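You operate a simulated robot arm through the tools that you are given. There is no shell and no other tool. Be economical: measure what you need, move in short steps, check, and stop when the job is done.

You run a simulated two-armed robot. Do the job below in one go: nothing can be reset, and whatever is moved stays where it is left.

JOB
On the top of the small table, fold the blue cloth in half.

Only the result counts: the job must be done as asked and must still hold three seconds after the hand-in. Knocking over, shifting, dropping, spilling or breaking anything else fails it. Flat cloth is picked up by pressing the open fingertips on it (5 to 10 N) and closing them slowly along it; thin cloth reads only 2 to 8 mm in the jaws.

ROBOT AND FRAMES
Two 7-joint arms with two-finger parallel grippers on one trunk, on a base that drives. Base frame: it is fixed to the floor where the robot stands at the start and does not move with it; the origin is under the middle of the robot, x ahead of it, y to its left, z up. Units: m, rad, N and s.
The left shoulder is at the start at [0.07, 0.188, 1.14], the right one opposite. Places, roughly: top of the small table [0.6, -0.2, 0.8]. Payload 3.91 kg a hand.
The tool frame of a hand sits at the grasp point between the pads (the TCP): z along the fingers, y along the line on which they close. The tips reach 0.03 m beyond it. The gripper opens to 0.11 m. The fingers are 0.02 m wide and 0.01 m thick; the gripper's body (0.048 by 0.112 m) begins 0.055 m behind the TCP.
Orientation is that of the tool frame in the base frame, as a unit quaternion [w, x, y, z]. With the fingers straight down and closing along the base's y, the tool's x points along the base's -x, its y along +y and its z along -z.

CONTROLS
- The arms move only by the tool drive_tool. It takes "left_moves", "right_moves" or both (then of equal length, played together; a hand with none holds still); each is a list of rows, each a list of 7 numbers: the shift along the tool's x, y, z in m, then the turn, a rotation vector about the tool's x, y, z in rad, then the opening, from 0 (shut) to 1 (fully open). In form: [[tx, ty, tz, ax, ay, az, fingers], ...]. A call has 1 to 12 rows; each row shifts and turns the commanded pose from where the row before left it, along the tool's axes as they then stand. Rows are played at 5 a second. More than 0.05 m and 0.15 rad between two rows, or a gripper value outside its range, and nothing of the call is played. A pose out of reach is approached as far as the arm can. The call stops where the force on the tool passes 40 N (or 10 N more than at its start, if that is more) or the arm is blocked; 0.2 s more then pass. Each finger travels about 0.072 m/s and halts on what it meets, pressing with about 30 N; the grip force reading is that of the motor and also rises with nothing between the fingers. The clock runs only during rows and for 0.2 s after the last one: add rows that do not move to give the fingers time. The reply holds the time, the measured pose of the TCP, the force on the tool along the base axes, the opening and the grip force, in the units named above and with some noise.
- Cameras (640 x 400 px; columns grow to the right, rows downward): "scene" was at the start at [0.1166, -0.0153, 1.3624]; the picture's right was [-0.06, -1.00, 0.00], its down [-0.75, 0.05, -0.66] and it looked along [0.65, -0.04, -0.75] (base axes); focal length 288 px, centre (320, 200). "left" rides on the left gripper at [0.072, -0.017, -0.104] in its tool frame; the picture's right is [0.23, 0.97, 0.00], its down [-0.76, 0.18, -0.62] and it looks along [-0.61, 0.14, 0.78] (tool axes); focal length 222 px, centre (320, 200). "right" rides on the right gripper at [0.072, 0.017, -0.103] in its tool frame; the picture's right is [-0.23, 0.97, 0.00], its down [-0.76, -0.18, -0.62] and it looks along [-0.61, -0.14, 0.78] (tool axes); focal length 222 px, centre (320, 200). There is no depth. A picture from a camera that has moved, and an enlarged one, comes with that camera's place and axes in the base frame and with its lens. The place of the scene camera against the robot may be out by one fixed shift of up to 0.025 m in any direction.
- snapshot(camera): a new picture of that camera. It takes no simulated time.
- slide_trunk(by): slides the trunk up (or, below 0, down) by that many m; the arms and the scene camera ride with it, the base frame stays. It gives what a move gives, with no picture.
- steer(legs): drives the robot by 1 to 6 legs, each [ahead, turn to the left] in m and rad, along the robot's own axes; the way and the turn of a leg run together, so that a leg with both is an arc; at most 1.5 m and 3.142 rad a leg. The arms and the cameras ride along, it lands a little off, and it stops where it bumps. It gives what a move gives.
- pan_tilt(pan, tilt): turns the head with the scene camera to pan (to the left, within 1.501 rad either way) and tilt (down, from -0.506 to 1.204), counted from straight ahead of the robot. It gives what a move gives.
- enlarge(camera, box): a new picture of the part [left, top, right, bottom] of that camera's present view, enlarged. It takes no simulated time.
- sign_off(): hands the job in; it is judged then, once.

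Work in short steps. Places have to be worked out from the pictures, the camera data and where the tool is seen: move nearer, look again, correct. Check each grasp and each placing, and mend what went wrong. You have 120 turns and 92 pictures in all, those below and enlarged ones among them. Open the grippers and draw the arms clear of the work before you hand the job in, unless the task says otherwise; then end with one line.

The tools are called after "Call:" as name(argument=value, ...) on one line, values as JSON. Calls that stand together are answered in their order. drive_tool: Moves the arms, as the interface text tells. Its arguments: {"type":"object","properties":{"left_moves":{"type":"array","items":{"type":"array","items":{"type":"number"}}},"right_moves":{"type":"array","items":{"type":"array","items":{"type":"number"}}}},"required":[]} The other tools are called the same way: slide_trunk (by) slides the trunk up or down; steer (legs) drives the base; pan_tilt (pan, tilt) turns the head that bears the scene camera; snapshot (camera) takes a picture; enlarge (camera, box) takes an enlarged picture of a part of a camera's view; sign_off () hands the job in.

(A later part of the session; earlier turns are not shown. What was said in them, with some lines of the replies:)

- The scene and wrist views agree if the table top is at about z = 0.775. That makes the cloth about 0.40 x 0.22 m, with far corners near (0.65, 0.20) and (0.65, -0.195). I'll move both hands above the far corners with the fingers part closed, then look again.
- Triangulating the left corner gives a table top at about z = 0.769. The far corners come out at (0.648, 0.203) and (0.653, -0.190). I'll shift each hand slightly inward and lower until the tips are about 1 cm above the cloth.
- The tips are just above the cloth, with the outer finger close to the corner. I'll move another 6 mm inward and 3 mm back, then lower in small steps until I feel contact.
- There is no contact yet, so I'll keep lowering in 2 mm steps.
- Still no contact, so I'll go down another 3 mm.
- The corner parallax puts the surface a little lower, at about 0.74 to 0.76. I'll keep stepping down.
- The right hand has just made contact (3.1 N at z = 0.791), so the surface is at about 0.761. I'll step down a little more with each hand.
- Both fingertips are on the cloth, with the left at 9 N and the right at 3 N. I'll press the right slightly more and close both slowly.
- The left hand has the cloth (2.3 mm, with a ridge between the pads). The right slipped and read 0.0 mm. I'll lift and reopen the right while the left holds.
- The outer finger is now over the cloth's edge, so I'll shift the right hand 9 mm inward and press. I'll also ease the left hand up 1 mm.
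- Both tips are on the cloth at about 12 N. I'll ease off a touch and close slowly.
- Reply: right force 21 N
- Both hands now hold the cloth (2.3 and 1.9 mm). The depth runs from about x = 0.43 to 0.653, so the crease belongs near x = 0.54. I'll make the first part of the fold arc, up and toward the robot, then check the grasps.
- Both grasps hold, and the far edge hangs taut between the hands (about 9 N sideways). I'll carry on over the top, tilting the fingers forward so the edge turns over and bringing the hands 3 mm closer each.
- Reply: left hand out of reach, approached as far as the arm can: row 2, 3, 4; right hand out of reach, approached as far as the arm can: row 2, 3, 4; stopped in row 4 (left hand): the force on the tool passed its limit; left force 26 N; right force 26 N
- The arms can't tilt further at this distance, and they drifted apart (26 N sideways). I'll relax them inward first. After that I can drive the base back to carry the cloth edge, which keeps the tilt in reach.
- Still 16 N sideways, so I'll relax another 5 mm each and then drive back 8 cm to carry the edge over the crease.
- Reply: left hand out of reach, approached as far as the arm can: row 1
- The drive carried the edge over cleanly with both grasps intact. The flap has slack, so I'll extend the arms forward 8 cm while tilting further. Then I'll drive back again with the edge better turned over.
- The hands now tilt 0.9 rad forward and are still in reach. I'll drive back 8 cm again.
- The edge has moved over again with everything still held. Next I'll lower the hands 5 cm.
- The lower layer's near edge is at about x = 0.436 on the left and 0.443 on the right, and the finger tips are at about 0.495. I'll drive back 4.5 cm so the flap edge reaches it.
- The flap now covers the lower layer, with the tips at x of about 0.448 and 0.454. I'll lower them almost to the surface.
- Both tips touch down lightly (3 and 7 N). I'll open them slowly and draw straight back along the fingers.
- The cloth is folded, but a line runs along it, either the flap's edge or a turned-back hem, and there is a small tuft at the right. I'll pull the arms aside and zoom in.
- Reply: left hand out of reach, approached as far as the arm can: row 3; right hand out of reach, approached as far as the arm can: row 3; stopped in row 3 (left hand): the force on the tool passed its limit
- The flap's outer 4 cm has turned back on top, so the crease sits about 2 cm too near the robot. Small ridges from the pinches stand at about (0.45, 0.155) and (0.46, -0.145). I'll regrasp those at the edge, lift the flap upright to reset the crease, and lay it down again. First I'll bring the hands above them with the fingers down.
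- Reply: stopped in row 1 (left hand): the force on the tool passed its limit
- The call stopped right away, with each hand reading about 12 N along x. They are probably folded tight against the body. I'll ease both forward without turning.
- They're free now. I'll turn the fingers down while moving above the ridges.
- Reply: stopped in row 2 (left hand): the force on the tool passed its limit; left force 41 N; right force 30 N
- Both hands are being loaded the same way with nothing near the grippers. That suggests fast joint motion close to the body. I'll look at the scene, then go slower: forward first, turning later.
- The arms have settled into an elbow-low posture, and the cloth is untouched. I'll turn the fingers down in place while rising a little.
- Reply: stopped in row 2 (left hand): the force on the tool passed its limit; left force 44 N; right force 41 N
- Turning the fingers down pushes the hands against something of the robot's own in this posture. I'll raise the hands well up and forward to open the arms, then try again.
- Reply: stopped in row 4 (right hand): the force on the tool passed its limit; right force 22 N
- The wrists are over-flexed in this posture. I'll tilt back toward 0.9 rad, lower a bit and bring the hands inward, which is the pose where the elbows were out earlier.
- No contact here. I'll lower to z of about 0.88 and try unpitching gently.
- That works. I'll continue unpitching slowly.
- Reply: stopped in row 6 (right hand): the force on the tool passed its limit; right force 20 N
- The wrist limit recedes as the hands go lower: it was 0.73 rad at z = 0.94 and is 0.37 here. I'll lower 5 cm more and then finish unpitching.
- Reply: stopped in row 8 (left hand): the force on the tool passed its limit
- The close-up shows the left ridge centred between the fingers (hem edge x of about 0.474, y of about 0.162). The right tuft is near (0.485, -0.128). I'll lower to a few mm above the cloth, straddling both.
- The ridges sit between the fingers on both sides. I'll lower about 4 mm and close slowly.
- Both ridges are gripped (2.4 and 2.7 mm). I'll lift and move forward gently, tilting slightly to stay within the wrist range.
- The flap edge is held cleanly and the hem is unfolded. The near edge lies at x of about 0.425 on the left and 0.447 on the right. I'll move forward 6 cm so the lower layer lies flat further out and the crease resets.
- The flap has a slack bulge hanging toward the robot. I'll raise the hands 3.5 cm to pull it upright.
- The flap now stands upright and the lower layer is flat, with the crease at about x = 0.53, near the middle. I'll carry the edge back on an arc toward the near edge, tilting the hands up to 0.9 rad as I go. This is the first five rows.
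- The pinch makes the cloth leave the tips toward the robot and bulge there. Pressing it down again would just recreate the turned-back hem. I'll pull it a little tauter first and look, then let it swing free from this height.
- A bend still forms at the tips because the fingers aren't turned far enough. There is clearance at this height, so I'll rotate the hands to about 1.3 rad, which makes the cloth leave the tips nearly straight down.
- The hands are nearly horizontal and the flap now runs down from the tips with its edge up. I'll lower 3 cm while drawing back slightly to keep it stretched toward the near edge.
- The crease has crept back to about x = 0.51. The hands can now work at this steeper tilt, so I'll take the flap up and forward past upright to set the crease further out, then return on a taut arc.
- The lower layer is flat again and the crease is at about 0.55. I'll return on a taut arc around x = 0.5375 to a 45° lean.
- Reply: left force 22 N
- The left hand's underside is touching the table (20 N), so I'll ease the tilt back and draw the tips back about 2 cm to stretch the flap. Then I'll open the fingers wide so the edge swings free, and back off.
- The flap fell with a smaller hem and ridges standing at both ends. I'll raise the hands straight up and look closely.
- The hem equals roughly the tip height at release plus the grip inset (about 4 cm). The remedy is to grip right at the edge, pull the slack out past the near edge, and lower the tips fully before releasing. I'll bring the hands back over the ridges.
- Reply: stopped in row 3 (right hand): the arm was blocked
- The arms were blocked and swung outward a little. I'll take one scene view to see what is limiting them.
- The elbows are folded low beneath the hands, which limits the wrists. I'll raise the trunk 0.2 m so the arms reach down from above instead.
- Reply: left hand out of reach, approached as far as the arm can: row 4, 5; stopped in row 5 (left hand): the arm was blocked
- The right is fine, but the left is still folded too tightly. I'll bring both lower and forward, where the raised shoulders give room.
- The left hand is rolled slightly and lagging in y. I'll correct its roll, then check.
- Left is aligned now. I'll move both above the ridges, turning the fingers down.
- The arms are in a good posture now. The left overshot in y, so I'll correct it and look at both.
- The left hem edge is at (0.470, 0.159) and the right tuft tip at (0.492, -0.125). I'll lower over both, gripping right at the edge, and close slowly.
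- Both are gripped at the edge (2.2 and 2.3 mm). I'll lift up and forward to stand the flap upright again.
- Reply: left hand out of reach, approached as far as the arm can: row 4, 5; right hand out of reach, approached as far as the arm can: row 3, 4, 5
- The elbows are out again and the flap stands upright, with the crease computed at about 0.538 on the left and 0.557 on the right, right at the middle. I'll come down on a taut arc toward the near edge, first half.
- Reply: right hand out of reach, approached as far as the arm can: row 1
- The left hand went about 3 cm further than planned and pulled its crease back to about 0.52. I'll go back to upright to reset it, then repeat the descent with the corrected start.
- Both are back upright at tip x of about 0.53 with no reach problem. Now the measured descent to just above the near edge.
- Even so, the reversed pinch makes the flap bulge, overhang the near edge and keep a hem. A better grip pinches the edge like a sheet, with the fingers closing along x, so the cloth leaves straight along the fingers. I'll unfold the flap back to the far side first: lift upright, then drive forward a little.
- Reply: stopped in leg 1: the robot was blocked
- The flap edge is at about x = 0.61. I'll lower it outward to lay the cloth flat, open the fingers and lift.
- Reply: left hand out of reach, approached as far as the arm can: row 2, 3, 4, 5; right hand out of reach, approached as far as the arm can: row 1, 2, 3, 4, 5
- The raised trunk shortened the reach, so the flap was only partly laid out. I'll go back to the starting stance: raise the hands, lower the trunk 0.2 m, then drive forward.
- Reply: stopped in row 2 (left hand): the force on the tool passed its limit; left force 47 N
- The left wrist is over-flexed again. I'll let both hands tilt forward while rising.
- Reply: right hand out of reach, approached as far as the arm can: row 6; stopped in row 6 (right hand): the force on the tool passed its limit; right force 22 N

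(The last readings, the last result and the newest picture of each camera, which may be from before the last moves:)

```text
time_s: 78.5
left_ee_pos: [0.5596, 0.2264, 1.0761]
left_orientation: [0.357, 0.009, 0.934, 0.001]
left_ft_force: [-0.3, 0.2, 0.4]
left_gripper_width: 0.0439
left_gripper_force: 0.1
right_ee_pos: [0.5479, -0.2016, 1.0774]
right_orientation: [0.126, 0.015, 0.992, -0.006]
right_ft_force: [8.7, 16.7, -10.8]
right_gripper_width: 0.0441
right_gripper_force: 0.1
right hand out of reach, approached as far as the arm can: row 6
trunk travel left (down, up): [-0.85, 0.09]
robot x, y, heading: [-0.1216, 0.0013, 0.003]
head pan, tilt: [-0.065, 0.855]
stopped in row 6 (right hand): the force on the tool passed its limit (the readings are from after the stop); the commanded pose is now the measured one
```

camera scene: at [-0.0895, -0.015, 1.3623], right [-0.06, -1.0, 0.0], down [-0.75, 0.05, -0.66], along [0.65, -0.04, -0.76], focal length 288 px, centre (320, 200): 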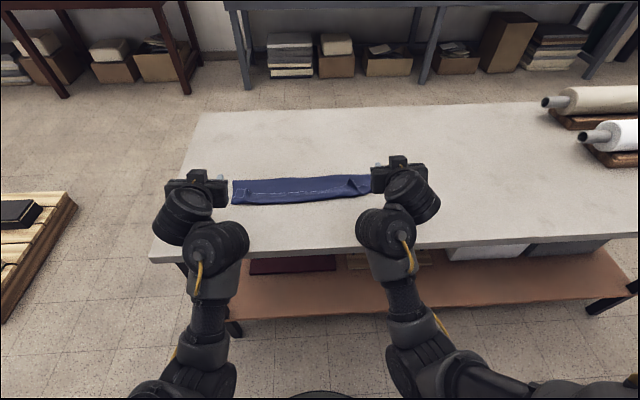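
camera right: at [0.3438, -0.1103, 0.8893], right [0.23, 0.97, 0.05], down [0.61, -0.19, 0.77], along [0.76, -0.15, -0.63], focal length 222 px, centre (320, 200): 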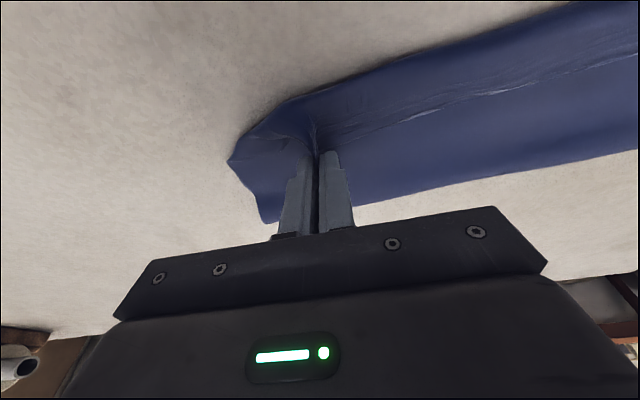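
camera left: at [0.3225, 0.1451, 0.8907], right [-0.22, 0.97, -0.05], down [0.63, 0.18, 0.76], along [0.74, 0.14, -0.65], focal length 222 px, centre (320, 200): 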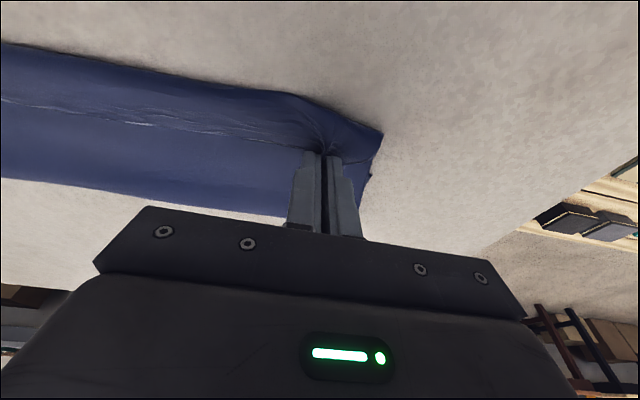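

Left is free now. I'll tilt the right forward a little to relieve it, then lower the trunk in part.

Call:
drive_tool(right_moves=[[0, 0, 0, 0, -0.1, 0, 0.4], [0, 0, 0, 0, -0.1, 0, 0.4], [0, 0, 0, 0, -0.1, 0, 0.4], [0, 0, 0, 0, -0.1, 0, 0.4], [0, 0, 0, 0, -0.1, 0, 0.4]])

Call:
slide_trunk(by=-0.15)

Call:
snapshot(camera="scene")

```text
time_s: 79.7
left_ee_pos: [0.5595, 0.2257, 1.0759]
left_orientation: [0.356, 0.009, 0.935, 0.001]
left_ft_force: [0.3, -0.1, 0.4]
left_gripper_width: 0.0441
left_gripper_force: 0.0
right_ee_pos: [0.5481, -0.2011, 1.0779]
right_orientation: [0.368, 0.012, 0.93, -0.01]
right_ft_force: [-0.7, 0.4, -0.1]
right_gripper_width: 0.044
right_gripper_force: 0.1
trunk travel left (down, up): [-0.85, 0.09]
robot x, y, heading: [-0.121, -0.0017, -0.005]
head pan, tilt: [-0.065, 0.855]
```

```text
time_s: 81.4
left_ee_pos: [0.56, 0.2268, 0.9251]
left_orientation: [0.356, 0.008, 0.934, 0.002]
left_ft_force: [0.6, 0.3, 0.2]
left_gripper_width: 0.0442
left_gripper_force: 0.0
right_ee_pos: [0.5489, -0.2025, 0.9275]
right_orientation: [0.367, 0.012, 0.93, -0.011]
right_ft_force: [0.1, -0.2, 0.5]
right_gripper_width: 0.0441
right_gripper_force: 0.1
trunk travel left (down, up): [-0.7, 0.24]
robot x, y, heading: [-0.12, 0.0012, -0.003]
head pan, tilt: [-0.065, 0.855]
```

```text
11 pictures are left
camera scene: at [-0.0054, -0.0153, 1.4125], right [-0.06, -1.0, 0.0], down [-0.75, 0.05, -0.66], along [0.65, -0.04, -0.75], focal length 288 px, centre (320, 200)
```

scene: 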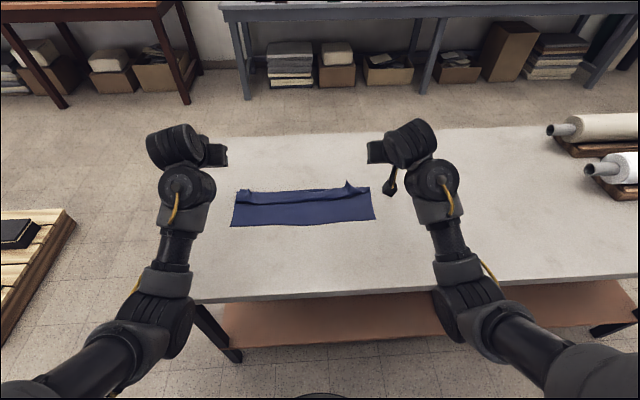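

The cloth now lies as a loose Z. The near edge is at x of about 0.47, the crease near 0.60, and the free edge on top near 0.59, with the ridges still standing. That extra length under the flap offsets the creep I saw. I'll bring the hands over the ridges.

Call:
drive_tool(left_moves=[[0.0023, -0.0103, 0.01, 0, 0.08, 0, 0.4], [0.0014, -0.0103, 0.0102, 0, 0.08, 0, 0.4], [0.0007, -0.0103, 0.0103, 0, 0.08, 0, 0.4], [-0.0002, -0.0103, 0.0103, 0, 0.08, 0, 0.4], [-0.001, -0.0103, 0.0103, 0, 0.08, 0, 0.4], [-0.0018, -0.0103, 0.0101, 0, 0.05, 0, 0.4], [0, 0, 0, 0, 0, 0, 0.4]], right_moves=[[-0.0002, 0.0107, 0.0123, 0, 0.08, 0, 0.4], [-0.0012, 0.0107, 0.0122, 0, 0.08, 0, 0.4], [-0.0021, 0.0107, 0.0121, 0, 0.08, 0, 0.4], [-0.0031, 0.0107, 0.0119, 0, 0.08, 0, 0.4], [-0.004, 0.0107, 0.0116, 0, 0.08, 0, 0.4], [-0.0049, 0.0107, 0.0112, 0, 0.05, 0, 0.4], [0, 0, 0, 0, 0, 0, 0.4]])

Call:
snapshot(camera="left")

Call:
snapshot(camera="right")

```text
time_s: 83.0
left_ee_pos: [0.5889, 0.1654, 0.87]
left_orientation: [0.138, 0.007, 0.99, 0.003]
left_ft_force: [0.4, -0.4, -0.5]
left_gripper_width: 0.0441
left_gripper_force: 0.0
right_ee_pos: [0.6003, -0.1401, 0.8735]
right_orientation: [0.151, 0.015, 0.988, -0.009]
right_ft_force: [0.0, -0.4, -0.5]
right_gripper_width: 0.044
right_gripper_force: 0.0
trunk travel left (down, up): [-0.7, 0.24]
robot x, y, heading: [-0.1226, -0.0006, -0.003]
head pan, tilt: [-0.065, 0.855]
```

```text
10 pictures are left
camera left: at [0.4896, 0.1495, 0.9495], right [-0.2, 0.98, -0.05], down [0.56, 0.16, 0.81], along [0.8, 0.13, -0.58], focal length 222 px, centre (320, 200)
```

left: 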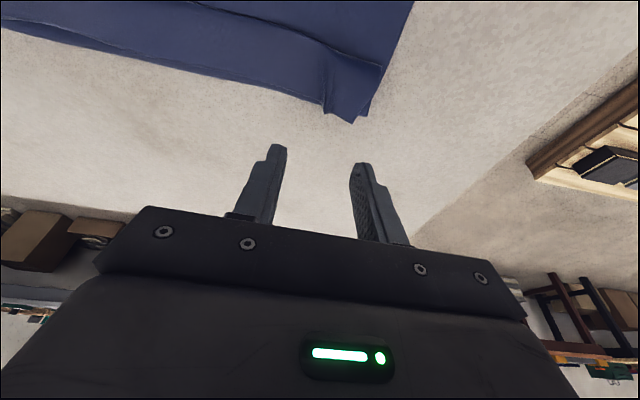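

```text
9 pictures are left
camera right: at [0.5016, -0.1175, 0.9512], right [0.25, 0.97, 0.06], down [0.54, -0.19, 0.82], along [0.81, -0.17, -0.56], focal length 222 px, centre (320, 200)
```

right: 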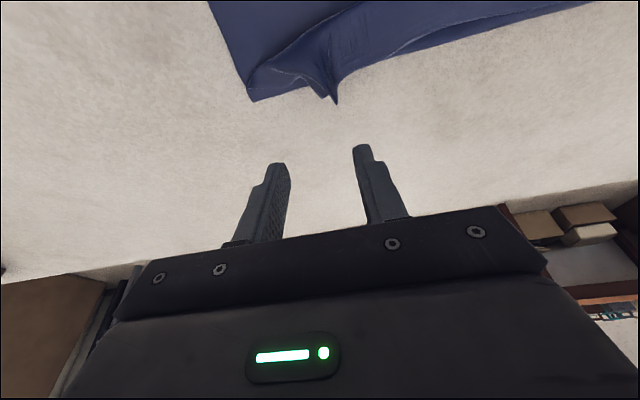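

The left ridge edge is at (0.603, 0.170) and the right tuft at (0.58 to 0.615, -0.122). I'll lower over them and close.

Call:
drive_tool(left_moves=[[0.0063, 0.0012, 0.0235, 0, 0, 0, 0.4], [0.0063, 0.0012, 0.0235, 0, 0, 0, 0.4], [0.0063, 0.0012, 0.0235, 0, 0, 0, 0.4], [0, 0, 0, 0, 0, 0, 0.4], [0, 0, 0, 0, 0, 0, 0.33], [0, 0, 0, 0, 0, 0, 0.27], [0, 0, 0, 0, 0, 0, 0.21], [0, 0, 0, 0, 0, 0, 0.15], [0, 0, 0, 0, 0, 0, 0.09], [0, 0, 0, 0, 0, 0, 0.03], [0, 0, 0, 0, 0, 0, 0], [0, 0, 0, 0, 0, 0, 0]], right_moves=[[0.0085, 0.006, 0.0239, 0, 0, 0, 0.4], [0.0085, 0.006, 0.0239, 0, 0, 0, 0.4], [0.0085, 0.006, 0.0239, 0, 0, 0, 0.4], [0, 0, 0, 0, 0, 0, 0.4], [0, 0, 0, 0, 0, 0, 0.33], [0, 0, 0, 0, 0, 0, 0.27], [0, 0, 0, 0, 0, 0, 0.21], [0, 0, 0, 0, 0, 0, 0.15], [0, 0, 0, 0, 0, 0, 0.09], [0, 0, 0, 0, 0, 0, 0.03], [0, 0, 0, 0, 0, 0, 0], [0, 0, 0, 0, 0, 0, 0]])

```text
time_s: 85.6
left_ee_pos: [0.59, 0.1683, 0.7969]
left_orientation: [0.14, 0.008, 0.99, 0.003]
left_ft_force: [0.0, -2.4, 0.3]
left_gripper_width: 0.0017
left_gripper_force: 29.7
right_ee_pos: [0.6003, -0.123, 0.7969]
right_orientation: [0.149, 0.015, 0.989, -0.008]
right_ft_force: [0.9, 2.1, 1.2]
right_gripper_width: 0.0021
right_gripper_force: 29.2
trunk travel left (down, up): [-0.7, 0.24]
robot x, y, heading: [-0.1233, 0.0036, 0.001]
head pan, tilt: [-0.065, 0.855]
```

Both are gripped (1.7 and 2.1 mm). I'll lift while turning the fingers to about 1.3 rad, then check where the near edge and crease are.

Call:
drive_tool(left_moves=[[0.0016, 0, -0.0096, 0, -0.13, 0, 0], [0.0003, 0, -0.0097, 0, -0.13, 0, 0], [-0.0009, 0, -0.0097, 0, -0.13, 0, 0], [-0.0022, 0, -0.0095, 0, -0.13, 0, 0], [-0.0034, 0, -0.0091, 0, -0.13, 0, 0], [-0.0045, 0, -0.0086, 0, -0.13, 0, 0], [-0.0056, 0, -0.008, 0, -0.13, 0, 0], [-0.0066, 0, -0.0072, 0, -0.13, 0, 0], [0, 0, 0, 0, 0, 0, 0]], right_moves=[[0.0016, 0, -0.0096, 0, -0.13, 0, 0], [0.0003, 0, -0.0097, 0, -0.13, 0, 0], [-0.0009, 0, -0.0097, 0, -0.13, 0, 0], [-0.0022, 0, -0.0095, 0, -0.13, 0, 0], [-0.0034, 0, -0.0091, 0, -0.13, 0, 0], [-0.0045, 0, -0.0086, 0, -0.13, 0, 0], [-0.0056, 0, -0.008, 0, -0.13, 0, 0], [-0.0066, 0, -0.0072, 0, -0.13, 0, 0], [0, 0, 0, 0, 0, 0, 0]])

Call:
enlarge(camera="scene", box=[180, 110, 420, 260])

```text
time_s: 87.6
left_ee_pos: [0.5577, 0.1693, 0.8681]
left_orientation: [0.613, 0.009, 0.79, -0.002]
left_ft_force: [0.3, -0.8, -0.4]
left_gripper_width: 0.0021
left_gripper_force: 29.6
right_ee_pos: [0.5651, -0.1199, 0.8664]
right_orientation: [0.623, 0.01, 0.782, -0.015]
right_ft_force: [0.4, 2.1, 0.5]
right_gripper_width: 0.0025
right_gripper_force: 30.5
trunk travel left (down, up): [-0.7, 0.24]
robot x, y, heading: [-0.1209, -0.0034, 0.002]
head pan, tilt: [-0.065, 0.855]
```

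```text
2.67 times, centred on (300, 185) of scene
camera zoom: at [-0.0047, -0.0155, 1.4124], right [-0.06, -1.0, 0.0], down [-0.75, 0.05, -0.66], along [0.65, -0.04, -0.76], focal length 769 px, centre (373, 240)
```

zoom: 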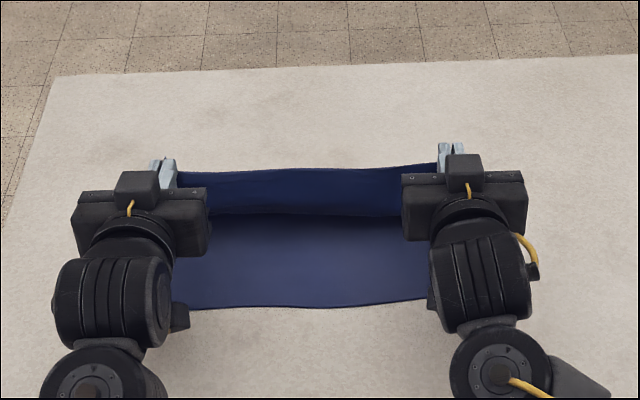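

The flap stands as a clean wall with its base at about x = 0.59. The near edge is at 0.466 on the left and 0.474 on the right, so the crease is just beyond the middle. I'll sweep the edge over toward the near edge on a taut arc.

Call:
drive_tool(left_moves=[[0.0021, 0, -0.0201, 0, 0, 0, 0], [0.004, 0, -0.0196, 0, 0, 0, 0], [0.0108, 0, -0.0179, 0, 0, 0, 0], [0.0152, 0, -0.0147, 0, 0, 0, 0], [0.0186, 0, -0.0159, 0, 0, 0, 0], [0.0212, 0, -0.0142, 0, 0, 0, 0]], right_moves=[[0.0021, 0, -0.0201, 0, 0, 0, 0], [0.004, 0, -0.0196, 0, 0, 0, 0], [0.0108, 0, -0.0179, 0, 0, 0, 0], [0.0152, 0, -0.0147, 0, 0, 0, 0], [0.0186, 0, -0.0159, 0, 0, 0, 0], [0.0212, 0, -0.0142, 0, 0, 0, 0]])

Call:
enlarge(camera="scene", box=[180, 110, 420, 260])

```text
time_s: 89.0
left_ee_pos: [0.4435, 0.1709, 0.8302]
left_orientation: [0.613, 0.01, 0.79, -0.003]
left_ft_force: [-1.3, -0.5, 1.8]
left_gripper_width: 0.0017
left_gripper_force: 29.1
right_ee_pos: [0.4552, -0.1192, 0.8361]
right_orientation: [0.632, 0.013, 0.775, -0.012]
right_ft_force: [-5.2, 1.2, 9.6]
right_gripper_width: 0.0023
right_gripper_force: 30.4
trunk travel left (down, up): [-0.7, 0.24]
robot x, y, heading: [-0.1242, 0.0014, 0.001]
head pan, tilt: [-0.065, 0.855]
stopped in row 6 (right hand): the force on the tool passed its limit (the readings are from after the stop); the commanded pose is now the measured one
```

```text
2.67 times, centred on (300, 185) of scene
camera zoom: at [-0.0065, -0.0152, 1.4126], right [-0.06, -1.0, 0.0], down [-0.75, 0.05, -0.66], along [0.66, -0.04, -0.75], focal length 769 px, centre (373, 240)
```

zoom: 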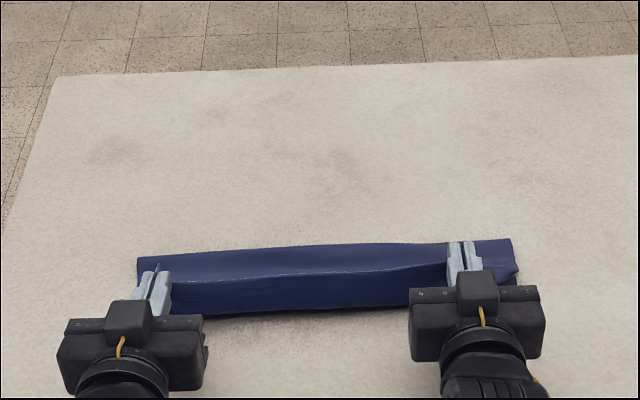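

The geometry is clear now. The slack always hangs as a vertical wall under the tips, so the tips must follow x = n + 0.012 + height to keep the crease at the middle. I'd gone too far toward the robot. I'll go back to upright to reset the crease.

Call:
drive_tool(left_moves=[[-0.0146, 0, 0.0086, 0, 0, 0, 0], [-0.0166, 0, 0.0164, 0, 0, 0, 0], [-0.0128, 0, 0.0174, 0, 0, 0, 0], [-0.0089, 0, 0.0184, 0, 0, 0, 0], [-0.0062, 0, 0.0201, 0, 0, 0, 0], [-0.0101, 0, 0.0191, 0, 0, 0, 0], [0, 0, 0, 0, 0, 0, 0], [0, 0, 0, 0, 0, 0, 0]], right_moves=[[-0.0146, 0, 0.0086, 0, 0.03, 0, 0], [-0.0146, 0, 0.0164, 0, 0, 0, 0], [-0.0108, 0, 0.0174, 0, 0, 0, 0], [-0.0079, 0, 0.0184, 0, 0, 0, 0], [-0.0062, 0, 0.0201, 0, 0, 0, 0], [-0.0101, 0, 0.0191, 0, 0, 0, 0], [0, 0, 0, 0, 0, 0, 0], [0, 0, 0, 0, 0, 0, 0]])

Call:
enlarge(camera="scene", box=[180, 110, 420, 260])

```text
time_s: 90.8
left_ee_pos: [0.5593, 0.1699, 0.8704]
left_orientation: [0.613, 0.008, 0.79, -0.002]
left_ft_force: [-0.7, -2.9, 0.6]
left_gripper_width: 0.0019
left_gripper_force: 29.7
right_ee_pos: [0.5689, -0.1235, 0.8734]
right_orientation: [0.62, 0.014, 0.784, -0.014]
right_ft_force: [1.3, 2.2, -0.4]
right_gripper_width: 0.0023
right_gripper_force: 30.2
trunk travel left (down, up): [-0.7, 0.24]
robot x, y, heading: [-0.1227, -0.0012, 0.001]
head pan, tilt: [-0.065, 0.855]
```

```text
2.67 times, centred on (300, 185) of scene
camera zoom: at [-0.0045, -0.0152, 1.4124], right [-0.06, -1.0, 0.0], down [-0.75, 0.05, -0.66], along [0.65, -0.04, -0.76], focal length 769 px, centre (373, 240)
```

zoom: 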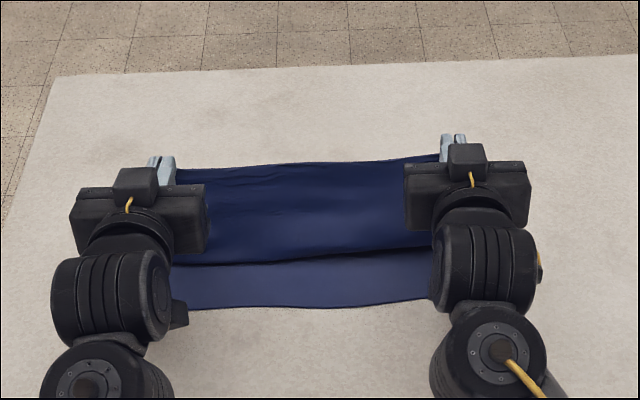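

The flap still sags toward the robot, so the crease hasn't rolled back out. I'll pull higher and further forward until it's taut, then return to the upright point.

Call:
drive_tool(left_moves=[[-0.0174, 0, -0.0045, 0, 0, 0, 0], [-0.0174, 0, -0.0045, 0, 0, 0, 0], [-0.0037, 0, 0.0145, 0, 0, 0, 0], [-0.0037, 0, 0.0145, 0, 0, 0, 0], [0, 0, 0, 0, 0, 0, 0], [0.0206, 0, 0.0001, 0, 0, 0, 0], [0.0122, 0, -0.0072, 0, 0, 0, 0], [0, 0, 0, 0, 0, 0, 0]], right_moves=[[-0.0174, 0, -0.0045, 0, 0, 0, 0], [-0.0174, 0, -0.0045, 0, 0, 0, 0], [-0.0037, 0, 0.0145, 0, 0, 0, 0], [-0.0037, 0, 0.0145, 0, 0, 0, 0], [0, 0, 0, 0, 0, 0, 0], [0.0219, 0, -0.0047, 0, 0, 0, 0], [0.0134, 0, -0.012, 0, 0, 0, 0], [0, 0, 0, 0, 0, 0, 0]])

Call:
enlarge(camera="scene", box=[180, 110, 420, 260])

```text
time_s: 92.6
left_ee_pos: [0.5726, 0.1694, 0.8757]
left_orientation: [0.613, 0.009, 0.79, -0.002]
left_ft_force: [-0.1, -1.5, 0.0]
left_gripper_width: 0.002
left_gripper_force: 29.8
right_ee_pos: [0.5728, -0.1231, 0.8781]
right_orientation: [0.619, 0.014, 0.785, -0.013]
right_ft_force: [0.0, 1.6, -1.0]
right_gripper_width: 0.0022
right_gripper_force: 30.4
trunk travel left (down, up): [-0.7, 0.24]
robot x, y, heading: [-0.1222, -0.0015, 0.0]
head pan, tilt: [-0.065, 0.855]
```

```text
2.67 times, centred on (300, 185) of scene
camera zoom: at [-0.0042, -0.0154, 1.4124], right [-0.06, -1.0, 0.0], down [-0.75, 0.05, -0.66], along [0.65, -0.04, -0.76], focal length 769 px, centre (373, 240)
```

zoom: 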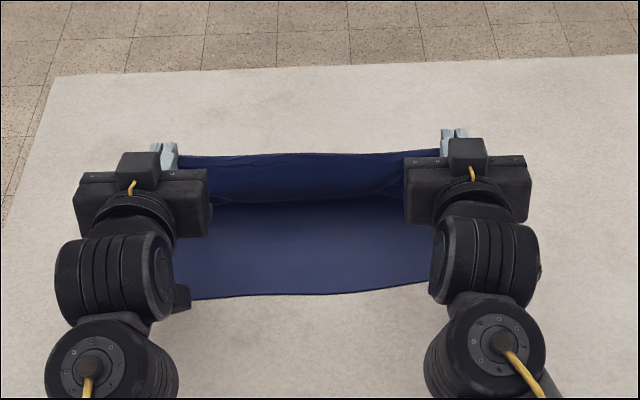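

The flap is upright with its wall at x of about 0.60. The near edge is now at about 0.477 (left) and 0.493 (right), so the crease is at the middle. I'll come down along the 45° line x = n + 0.012 + height, easing the tilt to 0.9 rad so the tips can get close to the table.

Call:
drive_tool(left_moves=[[0.0131, 0, -0.0094, 0, 0.0525, 0, 0], [0.0136, 0, -0.0087, 0, 0.0525, 0, 0], [0.014, 0, -0.008, 0, 0.0525, 0, 0], [0.0144, 0, -0.0073, 0, 0.0525, 0, 0], [0.0148, 0, -0.0065, 0, 0.0525, 0, 0], [0.0151, 0, -0.0057, 0, 0.0525, 0, 0], [0.0154, 0, -0.0049, 0, 0.0525, 0, 0], [0.0156, 0, -0.0041, 0, 0.0525, 0, 0], [0, 0, 0, 0, 0, 0, 0]], right_moves=[[0.0129, 0, -0.0076, 0, 0.0525, 0, 0], [0.0133, 0, -0.0069, 0, 0.0525, 0, 0], [0.0137, 0, -0.0062, 0, 0.0525, 0, 0], [0.014, 0, -0.0055, 0, 0.0525, 0, 0], [0.0142, 0, -0.0047, 0, 0.0525, 0, 0], [0.0145, 0, -0.004, 0, 0.0525, 0, 0], [0.0147, 0, -0.0032, 0, 0.0525, 0, 0], [0.0148, 0, -0.0024, 0, 0.0525, 0, 0], [0, 0, 0, 0, 0, 0, 0]])

Call:
enlarge(camera="scene", box=[180, 110, 420, 260])

```text
time_s: 94.6
left_ee_pos: [0.4735, 0.1699, 0.7921]
left_orientation: [0.434, 0.01, 0.901, -0.001]
left_ft_force: [1.3, -22.7, 1.3]
left_gripper_width: 0.0017
left_gripper_force: 30.0
right_ee_pos: [0.4951, -0.1504, 0.7941]
right_orientation: [0.449, 0.008, 0.893, -0.038]
right_ft_force: [-2.3, 21.9, -0.2]
right_gripper_width: 0.0025
right_gripper_force: 29.5
trunk travel left (down, up): [-0.7, 0.24]
robot x, y, heading: [-0.1204, -0.0004, -0.001]
head pan, tilt: [-0.065, 0.855]
```

```text
2.67 times, centred on (300, 185) of scene
camera zoom: at [-0.005, -0.0154, 1.4125], right [-0.06, -1.0, 0.0], down [-0.75, 0.05, -0.66], along [0.65, -0.04, -0.75], focal length 769 px, centre (373, 240)
```

zoom: 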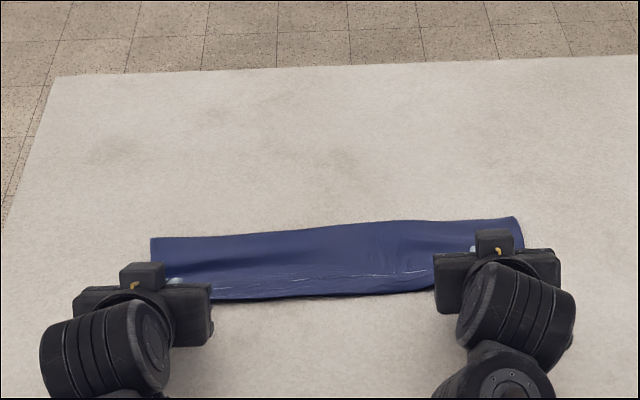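

The layout is much better: the strip runs from x of about 0.478 to 0.576, with a small 2.8 cm hem. The right hand drifted outward, though (22 N along the edge). I'll relax it inward, draw back 1 cm to balance the edges, and check before releasing.

Call:
drive_tool(left_moves=[[0.0031, 0, -0.0039, 0, 0, 0, 0], [0.0031, 0, -0.0039, 0, 0, 0, 0], [0.0023, 0, 0.0019, 0, 0, 0, 0], [0, 0, 0, 0, 0, 0, 0]], right_moves=[[0.003, 0.006, -0.004, 0, 0, 0, 0], [0.003, 0.006, -0.004, 0, 0, 0, 0], [0.0023, 0.006, 0.0019, 0, 0, 0, 0], [0, 0, 0, 0, 0, 0, 0]])

```text
time_s: 95.6
left_ee_pos: [0.4634, 0.1703, 0.7913]
left_orientation: [0.436, 0.009, 0.9, 0.001]
left_ft_force: [1.8, -20.0, 2.0]
left_gripper_width: 0.0017
left_gripper_force: 30.1
right_ee_pos: [0.4877, -0.1466, 0.7878]
right_orientation: [0.451, 0.004, 0.891, -0.053]
right_ft_force: [0.7, 19.0, 11.6]
right_gripper_width: 0.002
right_gripper_force: 30.2
trunk travel left (down, up): [-0.7, 0.24]
robot x, y, heading: [-0.1207, -0.0018, -0.001]
head pan, tilt: [-0.065, 0.855]
```

It's still 20 N. I'll relax both hands inward, raising the right 2 mm.

Call:
drive_tool(left_moves=[[0, -0.005, 0, 0, 0, 0, 0], [0, -0.005, 0, 0, 0, 0, 0], [0, 0, 0, 0, 0, 0, 0]], right_moves=[[-0.0016, 0.008, -0.0012, 0, 0, 0, 0], [0, 0.008, 0, 0, 0, 0, 0], [0, 0, 0, 0, 0, 0, 0]])

```text
time_s: 96.2
left_ee_pos: [0.4638, 0.1625, 0.792]
left_orientation: [0.435, 0.01, 0.901, -0.001]
left_ft_force: [0.8, -10.2, 1.5]
left_gripper_width: 0.0018
left_gripper_force: 30.6
right_ee_pos: [0.4895, -0.146, 0.7866]
right_orientation: [0.454, -0.001, 0.888, -0.065]
right_ft_force: [-4.5, 12.4, 16.9]
right_gripper_width: 0.0022
right_gripper_force: 30.3
trunk travel left (down, up): [-0.7, 0.24]
robot x, y, heading: [-0.1197, 0.001, 0.001]
head pan, tilt: [-0.065, 0.855]
stopped in row 2 (right hand): the force on the tool passed its limit (the readings are from after the stop); the commanded pose is now the measured one
```

Tension is down to about 10 N, but the right tip now presses on the table. I'll raise it slightly, open both gently, and back out along the fingers.

Call:
drive_tool(left_moves=[[0, -0.002, 0, 0, 0, 0, 0], [0, -0.002, 0, 0, 0, 0, 0.06], [0, 0, 0, 0, 0, 0, 0.12], [0, 0, 0, 0, 0, 0, 0.2], [0, 0, -0.015, 0, 0, 0, 0.2], [0, 0, -0.025, 0, 0, 0, 0.2], [0, 0, -0.03, 0, 0, 0, 0.2]], right_moves=[[-0.0032, 0, -0.0024, 0, 0, 0, 0], [0, 0, 0, 0, 0, 0, 0.06], [0, 0, 0, 0, 0, 0, 0.12], [0, 0, 0, 0, 0, 0, 0.2], [0, 0, -0.015, 0, 0, 0, 0.2], [0, 0, -0.025, 0, 0, 0, 0.2], [0, 0, -0.03, 0, 0, 0, 0.2]])

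Call:
steer(legs=[[-0.15, 0]])

Call:
enlarge(camera="scene", box=[210, 120, 400, 239])

```text
time_s: 97.8
left_ee_pos: [0.4087, 0.1598, 0.8326]
left_orientation: [0.434, 0.009, 0.901, 0.0]
left_ft_force: [-0.4, -0.4, -0.4]
left_gripper_width: 0.0222
left_gripper_force: 0.0
right_ee_pos: [0.437, -0.1826, 0.8259]
right_orientation: [0.456, -0.011, 0.883, -0.111]
right_ft_force: [-0.7, 0.0, -0.1]
right_gripper_width: 0.0221
right_gripper_force: 0.2
trunk travel left (down, up): [-0.7, 0.24]
robot x, y, heading: [-0.12, -0.0011, -0.002]
head pan, tilt: [-0.065, 0.855]
```

```text
time_s: 99.1
left_ee_pos: [0.2564, 0.1605, 0.8324]
left_orientation: [0.435, 0.007, 0.9, 0.002]
left_ft_force: [-0.8, -0.8, 0.4]
left_gripper_width: 0.0219
left_gripper_force: 0.1
right_ee_pos: [0.2817, -0.1795, 0.8224]
right_orientation: [0.454, -0.014, 0.884, -0.109]
right_ft_force: [-0.8, 0.0, 0.1]
right_gripper_width: 0.0221
right_gripper_force: 0.0
trunk travel left (down, up): [-0.7, 0.24]
robot x, y, heading: [-0.2713, -0.0009, 0.006]
head pan, tilt: [-0.065, 0.855]
```

```text
3.36 times, centred on (305, 180) of scene
camera zoom: at [-0.1589, -0.0154, 1.4126], right [-0.06, -1.0, 0.0], down [-0.75, 0.05, -0.66], along [0.66, -0.04, -0.75], focal length 969 px, centre (370, 269)
```

zoom: 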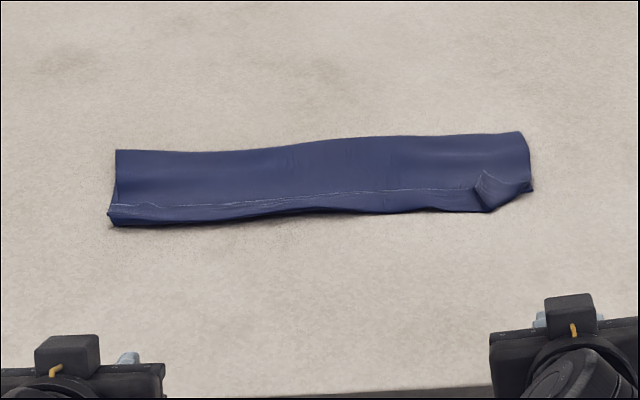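

The cloth is now folded at its middle. The strip is about 0.102 m deep against the original 0.225 m, and the edges lie about 1 to 2 cm apart, with a turned-up hem of about 2 cm. Flipping that hem out would worsen the alignment, so I'll leave it. I'll open the grippers fully and back well clear.

Call:
drive_tool(left_moves=[[0, 0, 0, 0, 0, 0, 0.6], [0, 0, 0, 0, 0, 0, 1.0], [0, 0, 0, 0, 0, 0, 1.0], [0, 0, 0, 0, 0, 0, 1.0]], right_moves=[[0, 0, 0, 0, 0, 0, 0.6], [0, 0, 0, 0, 0, 0, 1.0], [0, 0, 0, 0, 0, 0, 1.0], [0, 0, 0, 0, 0, 0, 1.0]])

Call:
steer(legs=[[-0.1, 0]])

Call:
snapshot(camera="scene")

```text
time_s: 100.1
left_ee_pos: [0.2583, 0.1597, 0.8321]
left_orientation: [0.434, 0.008, 0.901, 0.001]
left_ft_force: [-0.1, -0.4, 0.0]
left_gripper_width: 0.1099
left_gripper_force: 0.0
right_ee_pos: [0.2822, -0.1816, 0.8225]
right_orientation: [0.453, -0.014, 0.885, -0.111]
right_ft_force: [-0.9, 0.2, 0.3]
right_gripper_width: 0.1101
right_gripper_force: 0.0
trunk travel left (down, up): [-0.7, 0.24]
robot x, y, heading: [-0.2742, -0.0019, -0.004]
head pan, tilt: [-0.065, 0.855]
```

```text
time_s: 101.3
left_ee_pos: [0.1559, 0.1595, 0.8332]
left_orientation: [0.434, 0.008, 0.901, 0.001]
left_ft_force: [0.9, -0.1, 0.8]
left_gripper_width: 0.11
left_gripper_force: 0.1
right_ee_pos: [0.182, -0.1827, 0.8233]
right_orientation: [0.453, -0.014, 0.885, -0.111]
right_ft_force: [-1.1, 0.0, 0.7]
right_gripper_width: 0.1098
right_gripper_force: 0.1
trunk travel left (down, up): [-0.7, 0.24]
robot x, y, heading: [-0.3772, 0.0001, -0.0]
head pan, tilt: [-0.065, 0.855]
```

```text
2 pictures are left
camera scene: at [-0.2596, -0.0157, 1.4125], right [-0.06, -1.0, 0.0], down [-0.75, 0.05, -0.66], along [0.66, -0.04, -0.75], focal length 288 px, centre (320, 200)
```

scene: 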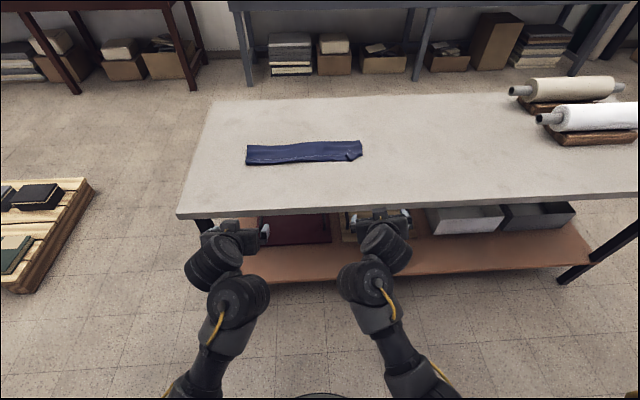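

The folded cloth lies on the table, nothing else in view has moved, the grippers are open and the arms are clear. I'm handing in.

Call:
sign_off()

```text
The job is handed in.
```

I folded the blue cloth roughly in half on the small table, but not neatly. The folded strip is about 10 cm deep (the cloth was about 22.5 cm), with a turned-back hem of about 2 cm and a small tuft at the right end.
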